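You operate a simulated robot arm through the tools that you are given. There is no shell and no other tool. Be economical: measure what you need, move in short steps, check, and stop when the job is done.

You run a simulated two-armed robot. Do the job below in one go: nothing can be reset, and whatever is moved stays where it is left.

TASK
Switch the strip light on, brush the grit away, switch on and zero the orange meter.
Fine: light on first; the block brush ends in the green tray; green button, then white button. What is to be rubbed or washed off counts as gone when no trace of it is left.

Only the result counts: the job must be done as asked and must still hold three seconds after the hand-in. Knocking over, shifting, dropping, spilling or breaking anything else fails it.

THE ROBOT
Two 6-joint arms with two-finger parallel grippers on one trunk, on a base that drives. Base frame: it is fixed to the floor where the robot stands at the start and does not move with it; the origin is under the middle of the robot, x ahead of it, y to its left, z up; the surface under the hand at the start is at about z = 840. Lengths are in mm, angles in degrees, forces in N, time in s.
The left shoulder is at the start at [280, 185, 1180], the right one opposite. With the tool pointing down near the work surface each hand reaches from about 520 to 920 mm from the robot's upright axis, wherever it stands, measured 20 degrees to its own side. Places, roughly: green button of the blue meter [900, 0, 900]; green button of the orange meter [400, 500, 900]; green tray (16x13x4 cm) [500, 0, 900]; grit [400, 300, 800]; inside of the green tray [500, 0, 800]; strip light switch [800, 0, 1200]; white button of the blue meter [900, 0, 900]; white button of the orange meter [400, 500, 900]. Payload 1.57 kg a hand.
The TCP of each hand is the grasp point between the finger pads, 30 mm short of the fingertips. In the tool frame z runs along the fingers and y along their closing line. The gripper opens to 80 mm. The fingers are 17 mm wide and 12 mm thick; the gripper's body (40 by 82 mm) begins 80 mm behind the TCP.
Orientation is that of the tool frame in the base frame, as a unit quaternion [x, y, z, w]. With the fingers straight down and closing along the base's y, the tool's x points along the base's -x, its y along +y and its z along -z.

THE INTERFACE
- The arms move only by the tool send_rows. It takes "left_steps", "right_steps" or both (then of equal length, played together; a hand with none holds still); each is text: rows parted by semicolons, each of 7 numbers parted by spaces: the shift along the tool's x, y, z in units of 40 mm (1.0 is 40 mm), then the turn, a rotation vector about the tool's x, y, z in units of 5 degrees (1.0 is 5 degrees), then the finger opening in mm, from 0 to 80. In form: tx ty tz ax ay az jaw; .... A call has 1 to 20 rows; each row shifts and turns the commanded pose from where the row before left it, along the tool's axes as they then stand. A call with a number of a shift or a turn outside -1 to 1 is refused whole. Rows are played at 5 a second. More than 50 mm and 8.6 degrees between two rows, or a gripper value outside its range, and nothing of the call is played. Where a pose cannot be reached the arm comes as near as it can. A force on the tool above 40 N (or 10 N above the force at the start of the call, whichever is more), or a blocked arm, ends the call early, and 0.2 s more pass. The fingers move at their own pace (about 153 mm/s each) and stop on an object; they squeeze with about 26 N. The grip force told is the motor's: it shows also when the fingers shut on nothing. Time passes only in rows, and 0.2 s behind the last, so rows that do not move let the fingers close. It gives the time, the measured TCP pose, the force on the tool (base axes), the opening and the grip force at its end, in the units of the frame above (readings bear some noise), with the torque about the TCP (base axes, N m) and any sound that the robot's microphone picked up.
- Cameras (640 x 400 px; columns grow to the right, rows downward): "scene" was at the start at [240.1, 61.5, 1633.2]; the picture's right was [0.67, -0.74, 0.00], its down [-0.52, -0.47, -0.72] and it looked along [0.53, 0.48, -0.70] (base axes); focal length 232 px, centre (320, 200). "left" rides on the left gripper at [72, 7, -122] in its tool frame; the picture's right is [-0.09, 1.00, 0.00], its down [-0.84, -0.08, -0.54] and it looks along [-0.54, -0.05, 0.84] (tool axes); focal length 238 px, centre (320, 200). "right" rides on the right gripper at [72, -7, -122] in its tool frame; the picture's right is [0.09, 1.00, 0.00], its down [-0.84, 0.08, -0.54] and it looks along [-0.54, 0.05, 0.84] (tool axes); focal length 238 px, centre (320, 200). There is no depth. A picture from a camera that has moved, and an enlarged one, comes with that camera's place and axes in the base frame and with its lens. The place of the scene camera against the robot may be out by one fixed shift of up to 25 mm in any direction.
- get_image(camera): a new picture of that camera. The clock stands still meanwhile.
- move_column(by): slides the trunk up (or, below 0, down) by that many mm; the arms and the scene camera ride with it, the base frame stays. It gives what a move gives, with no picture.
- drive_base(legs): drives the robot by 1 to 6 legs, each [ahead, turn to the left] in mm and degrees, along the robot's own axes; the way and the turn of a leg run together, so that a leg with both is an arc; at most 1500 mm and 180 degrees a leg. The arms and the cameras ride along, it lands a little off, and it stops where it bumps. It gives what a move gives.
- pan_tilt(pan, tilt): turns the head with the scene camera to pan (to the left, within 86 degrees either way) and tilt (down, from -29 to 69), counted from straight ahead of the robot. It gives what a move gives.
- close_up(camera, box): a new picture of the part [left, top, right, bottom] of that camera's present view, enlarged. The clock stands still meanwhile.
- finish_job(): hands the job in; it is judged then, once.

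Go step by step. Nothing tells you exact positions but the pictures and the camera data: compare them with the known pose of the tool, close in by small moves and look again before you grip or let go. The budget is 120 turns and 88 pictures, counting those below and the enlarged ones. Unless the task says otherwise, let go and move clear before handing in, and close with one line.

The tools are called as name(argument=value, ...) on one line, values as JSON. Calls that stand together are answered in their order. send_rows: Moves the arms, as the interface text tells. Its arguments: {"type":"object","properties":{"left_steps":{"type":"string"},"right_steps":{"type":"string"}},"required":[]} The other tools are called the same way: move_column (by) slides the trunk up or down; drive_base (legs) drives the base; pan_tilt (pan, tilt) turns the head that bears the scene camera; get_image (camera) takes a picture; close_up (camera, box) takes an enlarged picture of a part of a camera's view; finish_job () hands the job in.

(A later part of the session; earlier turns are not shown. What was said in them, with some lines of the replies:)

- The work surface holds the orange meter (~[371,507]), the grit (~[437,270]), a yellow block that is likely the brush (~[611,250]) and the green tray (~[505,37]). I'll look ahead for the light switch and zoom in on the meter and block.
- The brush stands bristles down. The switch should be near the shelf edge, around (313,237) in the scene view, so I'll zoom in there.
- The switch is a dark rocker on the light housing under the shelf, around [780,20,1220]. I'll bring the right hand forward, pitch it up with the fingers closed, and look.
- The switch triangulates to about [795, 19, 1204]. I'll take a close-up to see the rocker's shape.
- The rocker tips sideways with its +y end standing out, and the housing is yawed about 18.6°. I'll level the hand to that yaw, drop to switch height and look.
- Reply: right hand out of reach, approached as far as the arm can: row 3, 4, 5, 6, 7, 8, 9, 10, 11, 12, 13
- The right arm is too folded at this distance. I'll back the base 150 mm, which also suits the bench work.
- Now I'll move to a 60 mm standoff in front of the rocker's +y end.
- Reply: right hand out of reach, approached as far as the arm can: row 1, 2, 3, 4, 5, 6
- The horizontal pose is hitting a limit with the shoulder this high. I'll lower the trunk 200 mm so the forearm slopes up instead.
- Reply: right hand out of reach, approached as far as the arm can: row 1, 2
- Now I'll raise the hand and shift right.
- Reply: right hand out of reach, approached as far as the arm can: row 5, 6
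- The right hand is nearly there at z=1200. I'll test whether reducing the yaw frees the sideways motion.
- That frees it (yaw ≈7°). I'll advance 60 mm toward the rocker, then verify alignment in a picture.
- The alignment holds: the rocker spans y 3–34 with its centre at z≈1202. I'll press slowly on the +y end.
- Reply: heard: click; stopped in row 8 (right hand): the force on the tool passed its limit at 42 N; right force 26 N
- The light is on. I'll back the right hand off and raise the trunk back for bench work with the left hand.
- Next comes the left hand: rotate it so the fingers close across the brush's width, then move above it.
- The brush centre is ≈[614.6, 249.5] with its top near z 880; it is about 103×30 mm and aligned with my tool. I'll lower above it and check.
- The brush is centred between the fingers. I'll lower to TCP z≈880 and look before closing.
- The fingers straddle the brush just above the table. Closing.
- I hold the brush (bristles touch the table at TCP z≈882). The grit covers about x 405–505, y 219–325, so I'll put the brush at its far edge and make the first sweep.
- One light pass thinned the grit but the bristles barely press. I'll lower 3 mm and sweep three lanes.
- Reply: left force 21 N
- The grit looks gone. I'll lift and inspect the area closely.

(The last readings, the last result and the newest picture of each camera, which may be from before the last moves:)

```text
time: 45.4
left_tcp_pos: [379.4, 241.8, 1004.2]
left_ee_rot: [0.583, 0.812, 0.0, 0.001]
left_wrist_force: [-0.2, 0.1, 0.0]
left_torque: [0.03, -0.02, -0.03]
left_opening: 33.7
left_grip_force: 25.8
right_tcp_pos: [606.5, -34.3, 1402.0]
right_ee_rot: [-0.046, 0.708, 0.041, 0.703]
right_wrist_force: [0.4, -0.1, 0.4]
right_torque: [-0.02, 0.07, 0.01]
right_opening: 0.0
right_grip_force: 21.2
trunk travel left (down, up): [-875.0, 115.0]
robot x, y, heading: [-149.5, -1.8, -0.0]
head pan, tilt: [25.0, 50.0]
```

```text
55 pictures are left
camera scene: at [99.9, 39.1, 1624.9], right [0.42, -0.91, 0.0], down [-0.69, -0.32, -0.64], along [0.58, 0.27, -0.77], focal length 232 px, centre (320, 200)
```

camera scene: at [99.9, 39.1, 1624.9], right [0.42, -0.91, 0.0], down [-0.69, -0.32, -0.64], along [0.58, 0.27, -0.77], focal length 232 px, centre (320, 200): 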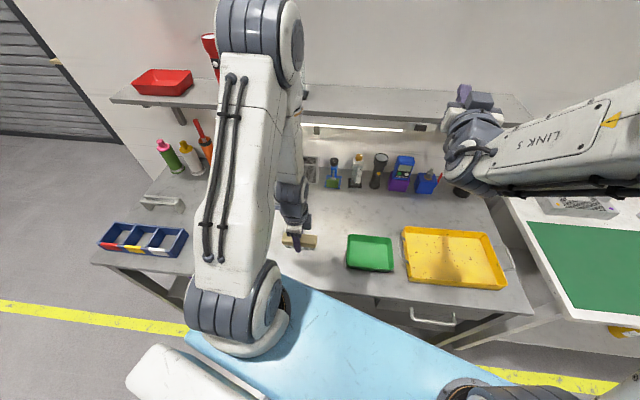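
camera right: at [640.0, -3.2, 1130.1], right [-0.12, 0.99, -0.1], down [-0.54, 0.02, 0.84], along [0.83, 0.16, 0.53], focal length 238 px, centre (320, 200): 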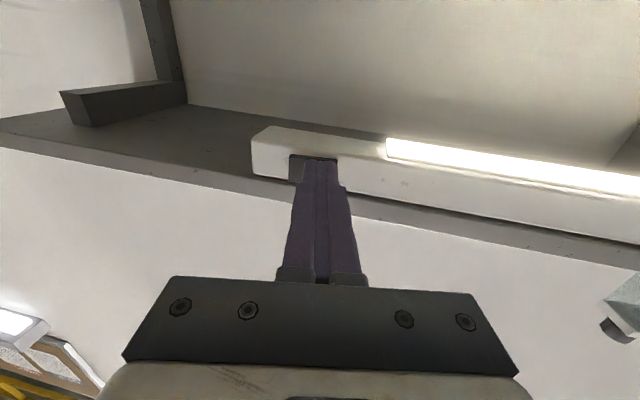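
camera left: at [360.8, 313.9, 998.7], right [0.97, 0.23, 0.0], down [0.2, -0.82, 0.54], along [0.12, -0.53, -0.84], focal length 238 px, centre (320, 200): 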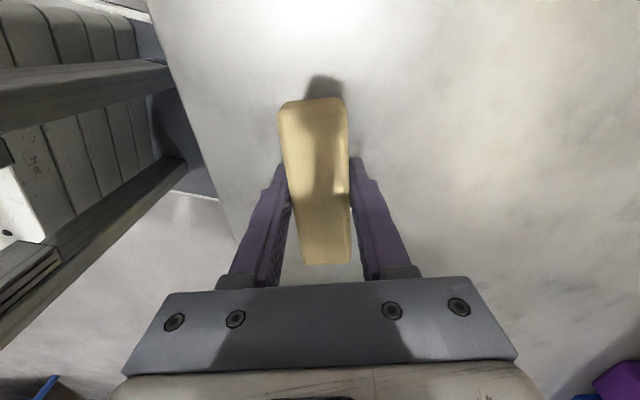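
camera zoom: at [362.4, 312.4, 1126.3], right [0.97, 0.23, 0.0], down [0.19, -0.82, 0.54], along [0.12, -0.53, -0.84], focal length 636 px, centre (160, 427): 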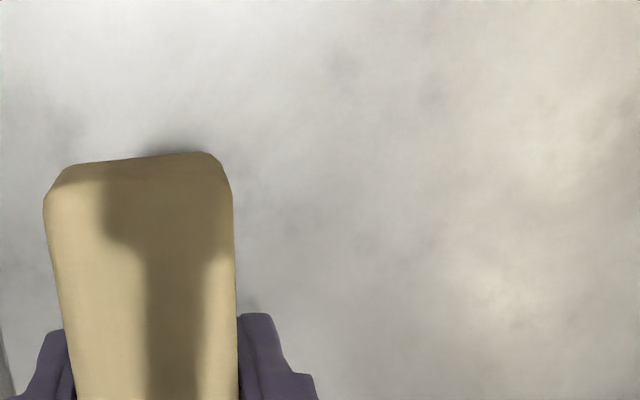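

No trace of grit is visible. Next I'll carry the brush over the green tray (centre ≈[506,39]).

send_rows(left_steps="-0.97 0.23 0 0 0 0 10;-0.97 0.23 0 0 0 0 10;-0.97 0.23 0 0 0 0 10;-0.97 0.23 0 0 0 0 10;-0.97 0.23 0 0 0 0 10;-0.97 0.23 0 0 0 0 10;0 0 0 0 0 0 10")

get_image(camera="left")

close_up(camera="scene", box=[260, 190, 452, 310])

```text
time: 47.0
left_tcp_pos: [505.3, 42.3, 1004.0]
left_ee_rot: [0.583, 0.812, -0.001, 0.0]
left_wrist_force: [0.7, 0.3, -1.5]
left_torque: [-0.02, 0.04, -0.02]
left_opening: 33.7
left_grip_force: 26.0
right_tcp_pos: [607.8, -34.4, 1402.1]
right_ee_rot: [-0.048, 0.709, 0.041, 0.702]
right_wrist_force: [-0.7, -0.6, 0.8]
right_torque: [0.01, -0.03, 0.01]
right_opening: 0.1
right_grip_force: 21.0
trunk travel left (down, up): [-875.0, 115.0]
robot x, y, heading: [-147.5, 1.6, 0.2]
head pan, tilt: [25.0, 50.0]
```

```text
54 pictures are left
camera left: at [489.0, 112.0, 1125.2], right [0.97, 0.23, 0.0], down [0.19, -0.82, 0.54], along [0.12, -0.53, -0.84], focal length 238 px, centre (320, 200)
```

left: 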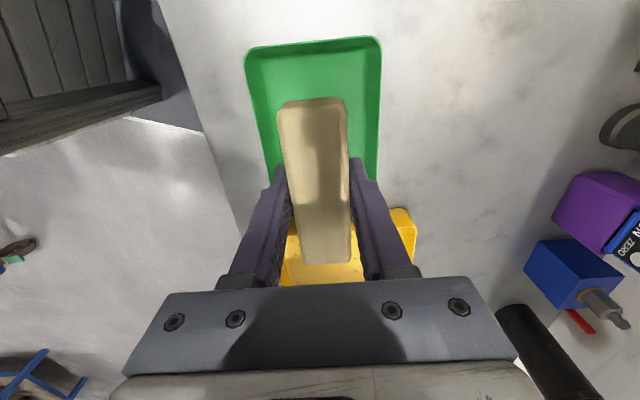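

```text
3.33 times, centred on (356, 250) of scene
camera zoom: at [100.4, 38.9, 1624.9], right [0.42, -0.91, 0.0], down [-0.69, -0.32, -0.64], along [0.58, 0.27, -0.77], focal length 774 px, centre (200, 33)
```

zoom: 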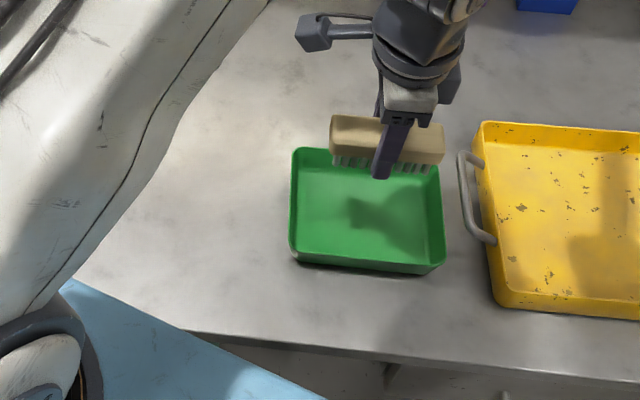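

The tray corners agree with my estimate. Lowering into it.

send_rows(left_steps="-0.07 0 0.8 0 0 0 10;0 0 0.8 0 0 0 10;0 0 0.7 0 0 0 10;0 0 0.4 0 0 0 10;0 0 0.1 0 0 0 10;0 0 0.05 0 0 0 10;0 0 0 0 0 0 10")

get_image(camera="left")

```text
time: 48.6
left_tcp_pos: [504.6, 39.3, 891.9]
left_ee_rot: [0.583, 0.812, 0.0, 0.0]
left_wrist_force: [-0.2, -0.1, -1.1]
left_torque: [0.02, -0.04, 0.0]
left_opening: 33.8
left_grip_force: 25.9
right_tcp_pos: [607.5, -34.5, 1402.6]
right_ee_rot: [-0.048, 0.709, 0.042, 0.703]
right_wrist_force: [-0.4, 0.4, 0.1]
right_torque: [-0.03, 0.01, 0.01]
right_opening: 0.2
right_grip_force: 21.2
trunk travel left (down, up): [-875.0, 115.0]
robot x, y, heading: [-145.1, 0.5, -0.0]
head pan, tilt: [25.0, 50.0]
```

```text
52 pictures are left
camera left: at [489.0, 108.4, 1013.7], right [0.97, 0.23, 0.0], down [0.19, -0.82, 0.54], along [0.13, -0.53, -0.84], focal length 238 px, centre (320, 200)
```

left: 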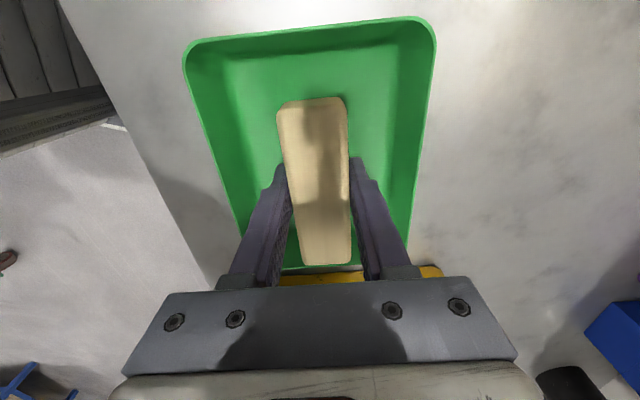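

The brush is slightly toward the far end; I'll shift 8 mm back and lower gently to the floor.

send_rows(left_steps="0.2 0 0 0 0 0 10;0 0 0.05 0 0 0 10;0 0 0.04 0 0 0 10;0 0 0 0 0 0 10")

```text
time: 49.6
left_tcp_pos: [502.7, 45.6, 888.0]
left_ee_rot: [0.584, 0.812, -0.001, 0.0]
left_wrist_force: [-1.0, -0.4, -1.5]
left_torque: [0.01, 0.03, 0.03]
left_opening: 33.8
left_grip_force: 26.1
right_tcp_pos: [607.1, -32.8, 1402.6]
right_ee_rot: [-0.047, 0.709, 0.041, 0.702]
right_wrist_force: [0.6, -0.2, -0.8]
right_torque: [0.05, 0.0, -0.04]
right_opening: 0.0
right_grip_force: 21.2
trunk travel left (down, up): [-875.0, 115.0]
robot x, y, heading: [-151.6, 2.7, 0.1]
head pan, tilt: [25.0, 50.0]
```

send_rows(left_steps="0 0 0.04 0 0 0 10;0 0 0.03 0 0 0 10;0 0 0 0 0 0 10")

```text
time: 50.4
left_tcp_pos: [503.4, 45.9, 883.4]
left_ee_rot: [0.584, 0.812, 0.001, -0.001]
left_wrist_force: [0.7, 0.4, -1.4]
left_torque: [0.0, -0.04, 0.02]
left_opening: 33.7
left_grip_force: 25.6
right_tcp_pos: [607.3, -34.2, 1401.7]
right_ee_rot: [-0.048, 0.709, 0.042, 0.703]
right_wrist_force: [-0.4, -0.2, 0.1]
right_torque: [0.02, 0.0, 0.03]
right_opening: 0.2
right_grip_force: 21.4
trunk travel left (down, up): [-875.0, 115.0]
robot x, y, heading: [-153.3, 0.6, 0.1]
head pan, tilt: [25.0, 50.0]
```

send_rows(left_steps="0 0 0.03 0 0 0 10;0 0 0.02 0 0 0 10;0 0 0 0 0 0 10")

```text
time: 51.2
left_tcp_pos: [502.2, 45.5, 882.1]
left_ee_rot: [0.584, 0.812, 0.0, 0.001]
left_wrist_force: [0.4, -0.6, -1.6]
left_torque: [0.01, -0.02, 0.03]
left_opening: 33.8
left_grip_force: 26.1
right_tcp_pos: [607.7, -32.3, 1402.0]
right_ee_rot: [-0.048, 0.709, 0.041, 0.702]
right_wrist_force: [0.1, -0.5, -0.3]
right_torque: [0.01, 0.02, 0.0]
right_opening: 0.0
right_grip_force: 21.6
trunk travel left (down, up): [-875.0, 115.0]
robot x, y, heading: [-151.6, -0.4, 0.1]
head pan, tilt: [25.0, 50.0]
```

It is within a millimetre or two of the floor. I'll release and lift.

send_rows(left_steps="0 0 0.02 0 0 0 10;0 0 0 0 0 0 45;0 0 0 0 0 0 62;0 0 0 0 0 0 62;0 0 -0.5 0 0 0 62;0 0 -0.8 0 0 0 62;0 0 -0.9 0 0 0 62;0 0 -0.9 0 0 0 62;0 0 0 0 0 0 62")

get_image(camera="left")

close_up(camera="scene", box=[220, 180, 412, 300])

```text
time: 53.2
left_tcp_pos: [502.6, 45.0, 1006.8]
left_ee_rot: [0.584, 0.812, 0.0, 0.0]
left_wrist_force: [-0.1, -0.2, 0.0]
left_torque: [-0.02, 0.0, -0.02]
left_opening: 61.8
left_grip_force: 0.0
right_tcp_pos: [607.1, -34.6, 1403.0]
right_ee_rot: [-0.046, 0.708, 0.041, 0.703]
right_wrist_force: [-0.5, 0.2, -0.2]
right_torque: [0.02, 0.0, -0.02]
right_opening: 0.0
right_grip_force: 20.7
trunk travel left (down, up): [-875.0, 115.0]
robot x, y, heading: [-145.9, -0.5, 0.0]
head pan, tilt: [25.0, 50.0]
```

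```text
51 pictures are left
camera left: at [486.2, 114.9, 1128.3], right [0.97, 0.23, 0.0], down [0.19, -0.82, 0.54], along [0.12, -0.53, -0.84], focal length 238 px, centre (320, 200)
```

left: 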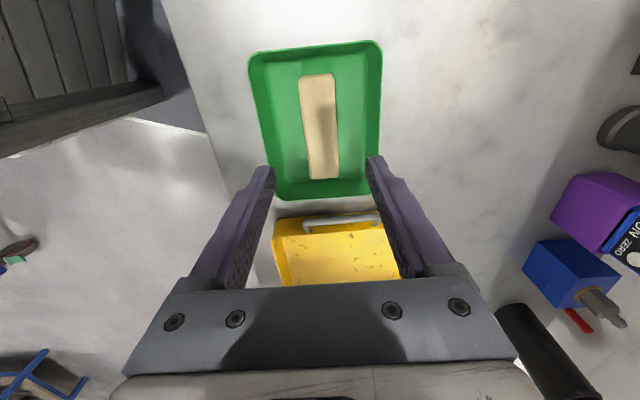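

```text
3.33 times, centred on (316, 240) of scene
camera zoom: at [100.0, 39.1, 1624.9], right [0.42, -0.91, 0.0], down [-0.69, -0.32, -0.64], along [0.58, 0.27, -0.77], focal length 774 px, centre (333, 67)
```

zoom: 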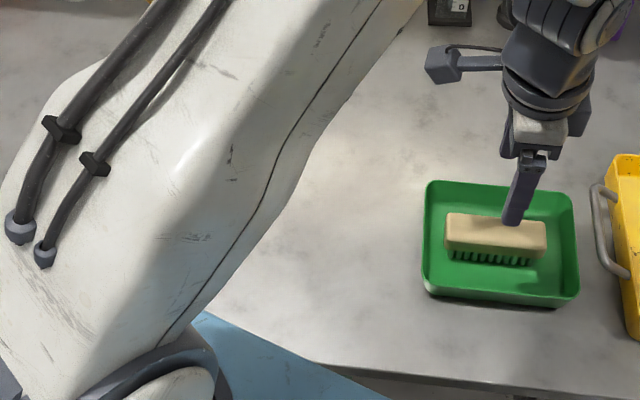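

The brush rests in the green tray. Next, the left hand goes with closed fingers above the orange meter (buttons ≈ green [386,524], white [394,494]).

send_rows(left_steps="0.967 0.1 0 0 0 0 62;0.967 0.1 0 0 0 0 0;0.967 0.1 0 0 0 0 0;0.967 0.1 0 0 0 0 0;0.967 0.1 0 0 0 0 0;0.967 0.1 0 0 0 0 0;0.967 0.1 0 0 0 0 0;0.967 0.1 0 0 0 0 0;0.967 0.1 0 0 0 0 0;0.967 0.1 0 0 0 0 0;0.967 0.1 0 0 0 0 0;0.967 0.1 0 0 0 0 0;0 0 0 0 0 0 0")

get_image(camera="left")

get_image(camera="scene")

```text
time: 56.0
left_tcp_pos: [398.7, 502.8, 1006.1]
left_ee_rot: [0.584, 0.812, 0.001, 0.001]
left_wrist_force: [0.5, -0.5, -0.3]
left_torque: [0.01, 0.01, -0.01]
left_opening: 0.0
left_grip_force: 21.0
right_tcp_pos: [606.1, -34.0, 1401.6]
right_ee_rot: [-0.049, 0.709, 0.043, 0.703]
right_wrist_force: [-0.8, -0.6, 0.1]
right_torque: [0.02, -0.01, -0.04]
right_opening: 0.0
right_grip_force: 21.6
trunk travel left (down, up): [-875.0, 115.0]
robot x, y, heading: [-151.0, -0.9, -0.2]
head pan, tilt: [25.0, 50.0]
```

```text
49 pictures are left
camera left: at [382.8, 572.9, 1127.5], right [0.97, 0.23, 0.0], down [0.19, -0.82, 0.54], along [0.12, -0.53, -0.84], focal length 238 px, centre (320, 200)
```

left: 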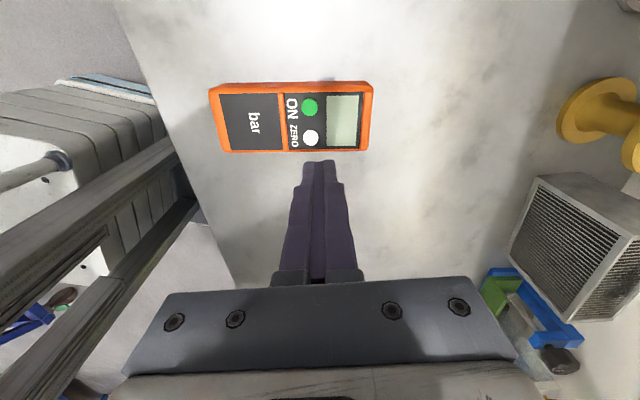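

```text
48 pictures are left
camera scene: at [100.1, 39.5, 1624.9], right [0.42, -0.91, 0.0], down [-0.69, -0.32, -0.64], along [0.58, 0.27, -0.77], focal length 232 px, centre (320, 200)
```

scene: 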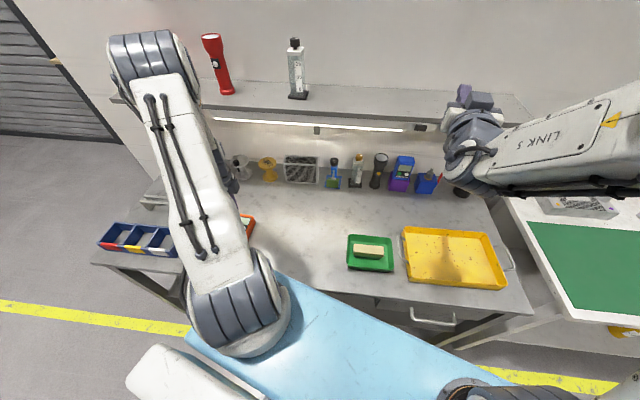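

Buttons seen from here: green ≈[385.5,521.5], white ≈[391.5,492]. I'll close in above green and recheck.

send_rows(left_steps="0.55 -0.16 0 0 0 0 0;0 0 0.7 0 0 0 0;0 0 0.7 0 0 0 0;0 0 0 0 0 0 0")

close_up(camera="left", box=[200, 60, 440, 210])

```text
time: 57.0
left_tcp_pos: [389.6, 519.4, 950.3]
left_ee_rot: [0.584, 0.812, 0.0, 0.0]
left_wrist_force: [0.6, 0.0, -0.2]
left_torque: [-0.01, 0.04, 0.01]
left_opening: 0.0
left_grip_force: 21.0
right_tcp_pos: [607.7, -33.9, 1402.5]
right_ee_rot: [-0.047, 0.709, 0.041, 0.702]
right_wrist_force: [-0.6, 0.1, -0.5]
right_torque: [0.01, -0.03, 0.01]
right_opening: 0.1
right_grip_force: 21.4
trunk travel left (down, up): [-875.0, 115.0]
robot x, y, heading: [-152.0, 4.3, 0.3]
head pan, tilt: [25.0, 50.0]
```

```text
2.67 times, centred on (320, 135) of left
camera zoom: at [371.6, 590.0, 1071.7], right [0.97, 0.23, 0.0], down [0.19, -0.82, 0.54], along [0.13, -0.53, -0.84], focal length 636 px, centre (320, 373)
```

zoom: 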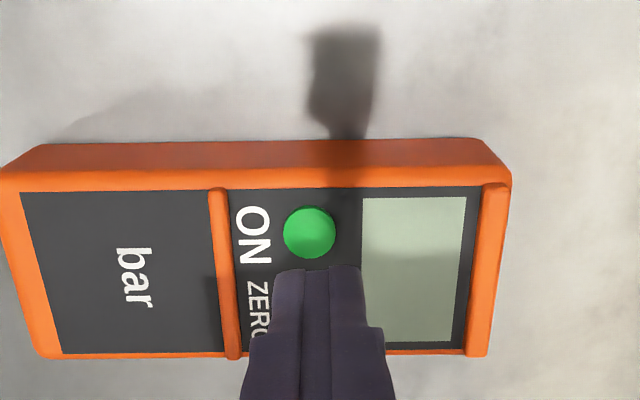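

All views converge on green ≈[384.5,523,889] and white ≈[390.5,493.6,889]. I'll line up over green and descend slowly.

send_rows(left_steps="0.125 -0.09 0 0 0 0 0;0 0 0.5 0 0 0 0;0 0 0 0 0 0 0")

close_up(camera="left", box=[200, 60, 440, 210])

```text
time: 57.8
left_tcp_pos: [381.5, 522.3, 930.6]
left_ee_rot: [0.584, 0.812, 0.0, 0.001]
left_wrist_force: [0.5, 0.6, 0.1]
left_torque: [0.01, -0.03, 0.0]
left_opening: 0.1
left_grip_force: 21.7
right_tcp_pos: [606.2, -33.9, 1402.6]
right_ee_rot: [-0.047, 0.709, 0.041, 0.703]
right_wrist_force: [-0.1, -0.2, -0.4]
right_torque: [-0.02, 0.03, 0.01]
right_opening: 0.1
right_grip_force: 21.1
trunk travel left (down, up): [-875.0, 115.0]
robot x, y, heading: [-149.2, 0.9, -0.3]
head pan, tilt: [25.0, 50.0]
```

```text
2.67 times, centred on (320, 135) of left
camera zoom: at [366.0, 593.1, 1051.7], right [0.97, 0.23, 0.0], down [0.19, -0.82, 0.54], along [0.12, -0.53, -0.84], focal length 636 px, centre (320, 373)
```

zoom: 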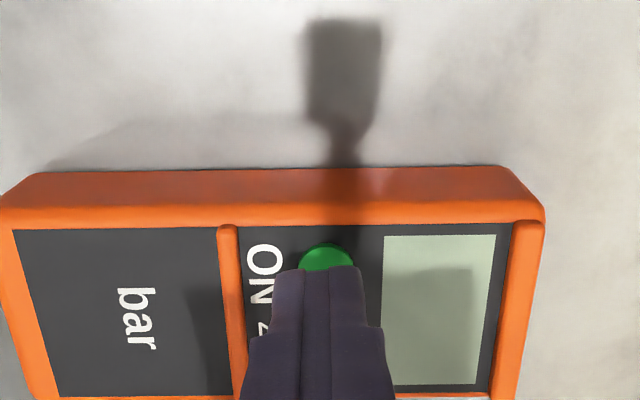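

Nearly centred over green. Pressing in small steps.

send_rows(left_steps="0.045 0.05 0.15 0 0 0 0;0 0 0.05 0 0 0 0;0 0 0.04 0 0 0 0;0 0 0.04 0 0 0 0;0 0 0.04 0 0 0 0;0 0 0.04 0 0 0 0")

```text
time: 59.2
left_tcp_pos: [384.2, 526.3, 915.3]
left_ee_rot: [0.584, 0.812, 0.0, -0.001]
left_wrist_force: [0.2, -0.2, 2.6]
left_torque: [-0.02, -0.02, 0.0]
left_opening: 0.0
left_grip_force: 21.8
right_tcp_pos: [607.4, -33.9, 1402.7]
right_ee_rot: [-0.048, 0.709, 0.042, 0.702]
right_wrist_force: [-0.2, 0.1, -1.1]
right_torque: [-0.02, -0.01, 0.01]
right_opening: 0.0
right_grip_force: 21.0
trunk travel left (down, up): [-875.0, 115.0]
robot x, y, heading: [-149.3, -2.9, 0.1]
head pan, tilt: [25.0, 50.0]
heard: click
```

A click was heard. I'll lift and look at the display.

send_rows(left_steps="0 0 -0.5 0 0 0 0;0 0 -0.5 0 0 0 0;0 0 0 0 0 0 0")

close_up(camera="left", box=[200, 60, 440, 210])

```text
time: 60.0
left_tcp_pos: [383.7, 525.3, 957.0]
left_ee_rot: [0.584, 0.812, 0.0, 0.0]
left_wrist_force: [-0.6, -0.1, 0.2]
left_torque: [-0.05, -0.01, 0.0]
left_opening: 0.0
left_grip_force: 21.7
right_tcp_pos: [606.9, -34.7, 1401.7]
right_ee_rot: [-0.047, 0.709, 0.041, 0.703]
right_wrist_force: [-0.1, 0.0, 0.1]
right_torque: [0.0, 0.03, 0.0]
right_opening: 0.0
right_grip_force: 21.2
trunk travel left (down, up): [-875.0, 115.0]
robot x, y, heading: [-150.7, -1.2, 0.1]
head pan, tilt: [25.0, 50.0]
```

```text
2.67 times, centred on (320, 135) of left
camera zoom: at [366.8, 595.7, 1078.0], right [0.97, 0.23, 0.0], down [0.19, -0.82, 0.54], along [0.12, -0.53, -0.84], focal length 636 px, centre (320, 373)
```

zoom: 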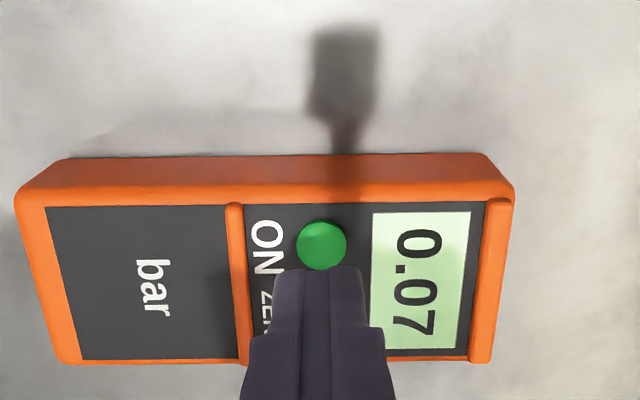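

The meter is on, showing 0.07. Now I'll move over the white button.

send_rows(left_steps="-0.79 -0.086 0 0 0 0 0;0 0 0.65 0 0 0 0;0 0 0 0 0 0 0")

close_up(camera="left", box=[200, 60, 440, 210])

```text
time: 60.8
left_tcp_pos: [390.6, 494.4, 928.8]
left_ee_rot: [0.583, 0.812, 0.0, 0.001]
left_wrist_force: [0.0, 0.2, -1.1]
left_torque: [-0.05, 0.01, 0.01]
left_opening: 0.0
left_grip_force: 21.8
right_tcp_pos: [606.7, -32.4, 1402.1]
right_ee_rot: [-0.047, 0.708, 0.041, 0.703]
right_wrist_force: [0.0, -0.9, -0.2]
right_torque: [-0.04, 0.02, 0.0]
right_opening: 0.1
right_grip_force: 21.4
trunk travel left (down, up): [-875.0, 115.0]
robot x, y, heading: [-150.1, -2.1, -0.2]
head pan, tilt: [25.0, 50.0]
```

```text
2.67 times, centred on (320, 135) of left
camera zoom: at [372.5, 564.6, 1051.8], right [0.97, 0.23, 0.0], down [0.19, -0.82, 0.54], along [0.13, -0.53, -0.84], focal length 636 px, centre (320, 373)
```

zoom: 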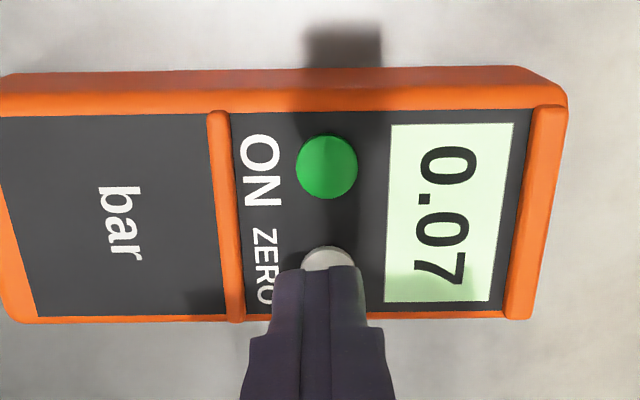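

Aligned over white; pressing.

send_rows(left_steps="0.03 0.04 0.15 0 0 0 0;0 0 0.05 0 0 0 0;0 0 0.04 0 0 0 0;0 0 0.04 0 0 0 0;0 0 0.04 0 0 0 0;0 0 0.03 0 0 0 0")

```text
time: 62.2
left_tcp_pos: [390.0, 496.8, 915.0]
left_ee_rot: [0.583, 0.812, 0.0, -0.001]
left_wrist_force: [0.1, -0.8, 2.3]
left_torque: [-0.04, -0.02, -0.02]
left_opening: 0.0
left_grip_force: 21.3
right_tcp_pos: [606.9, -34.5, 1402.9]
right_ee_rot: [-0.048, 0.709, 0.042, 0.703]
right_wrist_force: [-0.3, 0.2, -0.5]
right_torque: [-0.03, 0.02, 0.01]
right_opening: 0.0
right_grip_force: 21.5
trunk travel left (down, up): [-875.0, 115.0]
robot x, y, heading: [-153.5, -0.3, -0.2]
head pan, tilt: [25.0, 50.0]
heard: click
```

Click heard. I'll lift well clear and check the display, the grit area and the tray.

send_rows(left_steps="0 0 -0.5 0 0 0 0;0 0 -0.9 0 0 0 0;0 0 -0.9 0 0 0 0;0.5 0 -0.9 0 0 0 0;0.9 0 -0.9 0 0 0 0;0 0 0 0 0 0 0")

get_image(camera="left")

close_up(camera="left", box=[220, 60, 460, 210])

get_image(camera="scene")

close_up(camera="scene", box=[230, 180, 422, 300])

```text
refused: row 5 steps farther than a row can; nothing moved
```

```text
43 pictures are left
camera left: at [374.2, 566.5, 1037.6], right [0.97, 0.23, 0.0], down [0.19, -0.82, 0.54], along [0.12, -0.53, -0.84], focal length 238 px, centre (320, 200)
```

left: 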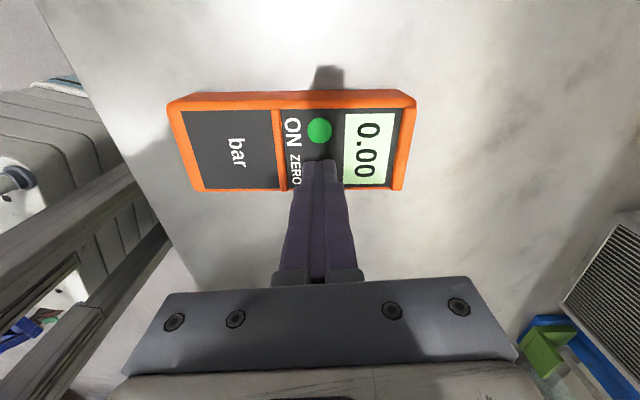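

```text
2.67 times, centred on (340, 135) of left
camera zoom: at [374.2, 566.5, 1037.6], right [0.97, 0.23, 0.0], down [0.19, -0.82, 0.54], along [0.12, -0.53, -0.84], focal length 636 px, centre (267, 373)
```

zoom: 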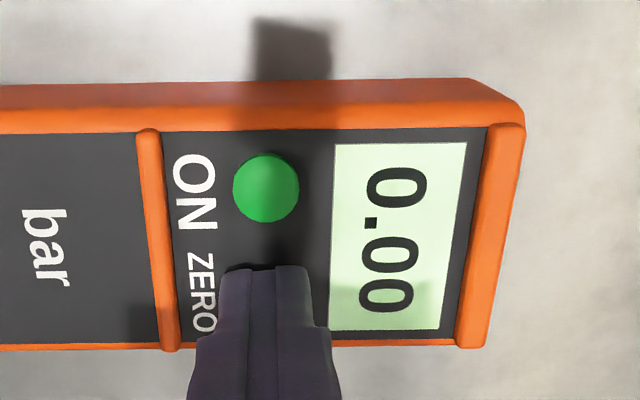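

```text
41 pictures are left
camera scene: at [100.2, 39.0, 1625.0], right [0.42, -0.91, 0.0], down [-0.69, -0.32, -0.64], along [0.58, 0.27, -0.77], focal length 232 px, centre (320, 200)
```

scene: 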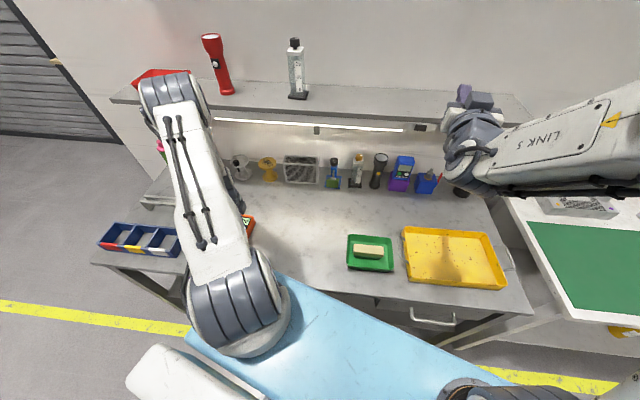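

```text
3.33 times, centred on (326, 240) of scene
camera zoom: at [100.2, 39.0, 1625.0], right [0.42, -0.91, 0.0], down [-0.69, -0.32, -0.64], along [0.58, 0.27, -0.77], focal length 774 px, centre (300, 67)
```

zoom: 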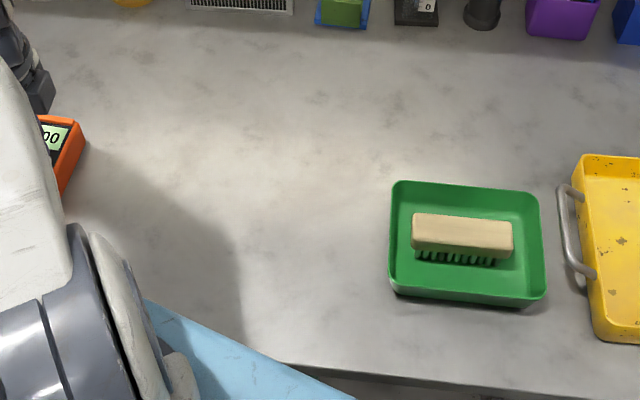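

The display reads 0.00, the grit is gone, the brush sits in the tray and the light is on. I'll lift the left hand clear.

send_rows(left_steps="0 0 -0.5 0 0 0 0;0 0 -0.9 0 0 0 0;0 0 -0.9 0 0 0 0;0 0 -0.9 0 0 0 0;0 0 0 0 0 0 0")

get_image(camera="left")

```text
time: 63.4
left_tcp_pos: [391.3, 497.7, 1043.0]
left_ee_rot: [0.583, 0.812, 0.001, 0.0]
left_wrist_force: [-0.9, -0.4, -0.5]
left_torque: [0.03, -0.04, 0.01]
left_opening: 0.0
left_grip_force: 21.4
right_tcp_pos: [607.0, -33.2, 1402.4]
right_ee_rot: [-0.047, 0.708, 0.041, 0.703]
right_wrist_force: [-0.8, -0.1, 0.1]
right_torque: [-0.02, -0.01, 0.03]
right_opening: 0.0
right_grip_force: 21.0
trunk travel left (down, up): [-875.0, 115.0]
robot x, y, heading: [-147.8, 2.1, 0.0]
head pan, tilt: [25.0, 50.0]
```

```text
39 pictures are left
camera left: at [375.4, 567.3, 1164.8], right [0.97, 0.23, 0.0], down [0.19, -0.82, 0.54], along [0.12, -0.53, -0.84], focal length 238 px, centre (320, 200)
```

left: 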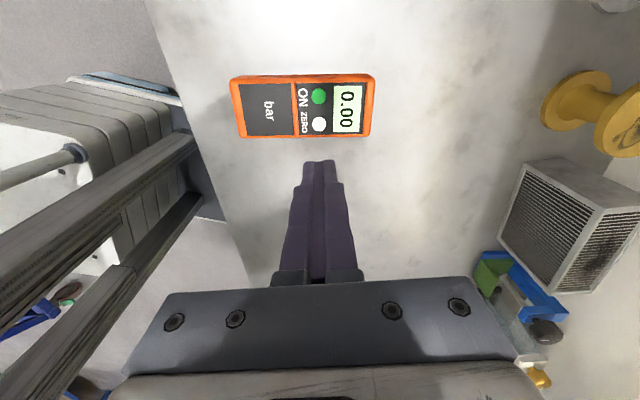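

Everything checks out with both hands clear, so I'm handing in.

finish_job()

```text
The job is handed in.
```

The strip light is on, no grit is visible on the bench, the block brush is in the green tray, and the orange meter is switched on and zeroed at 0.00.
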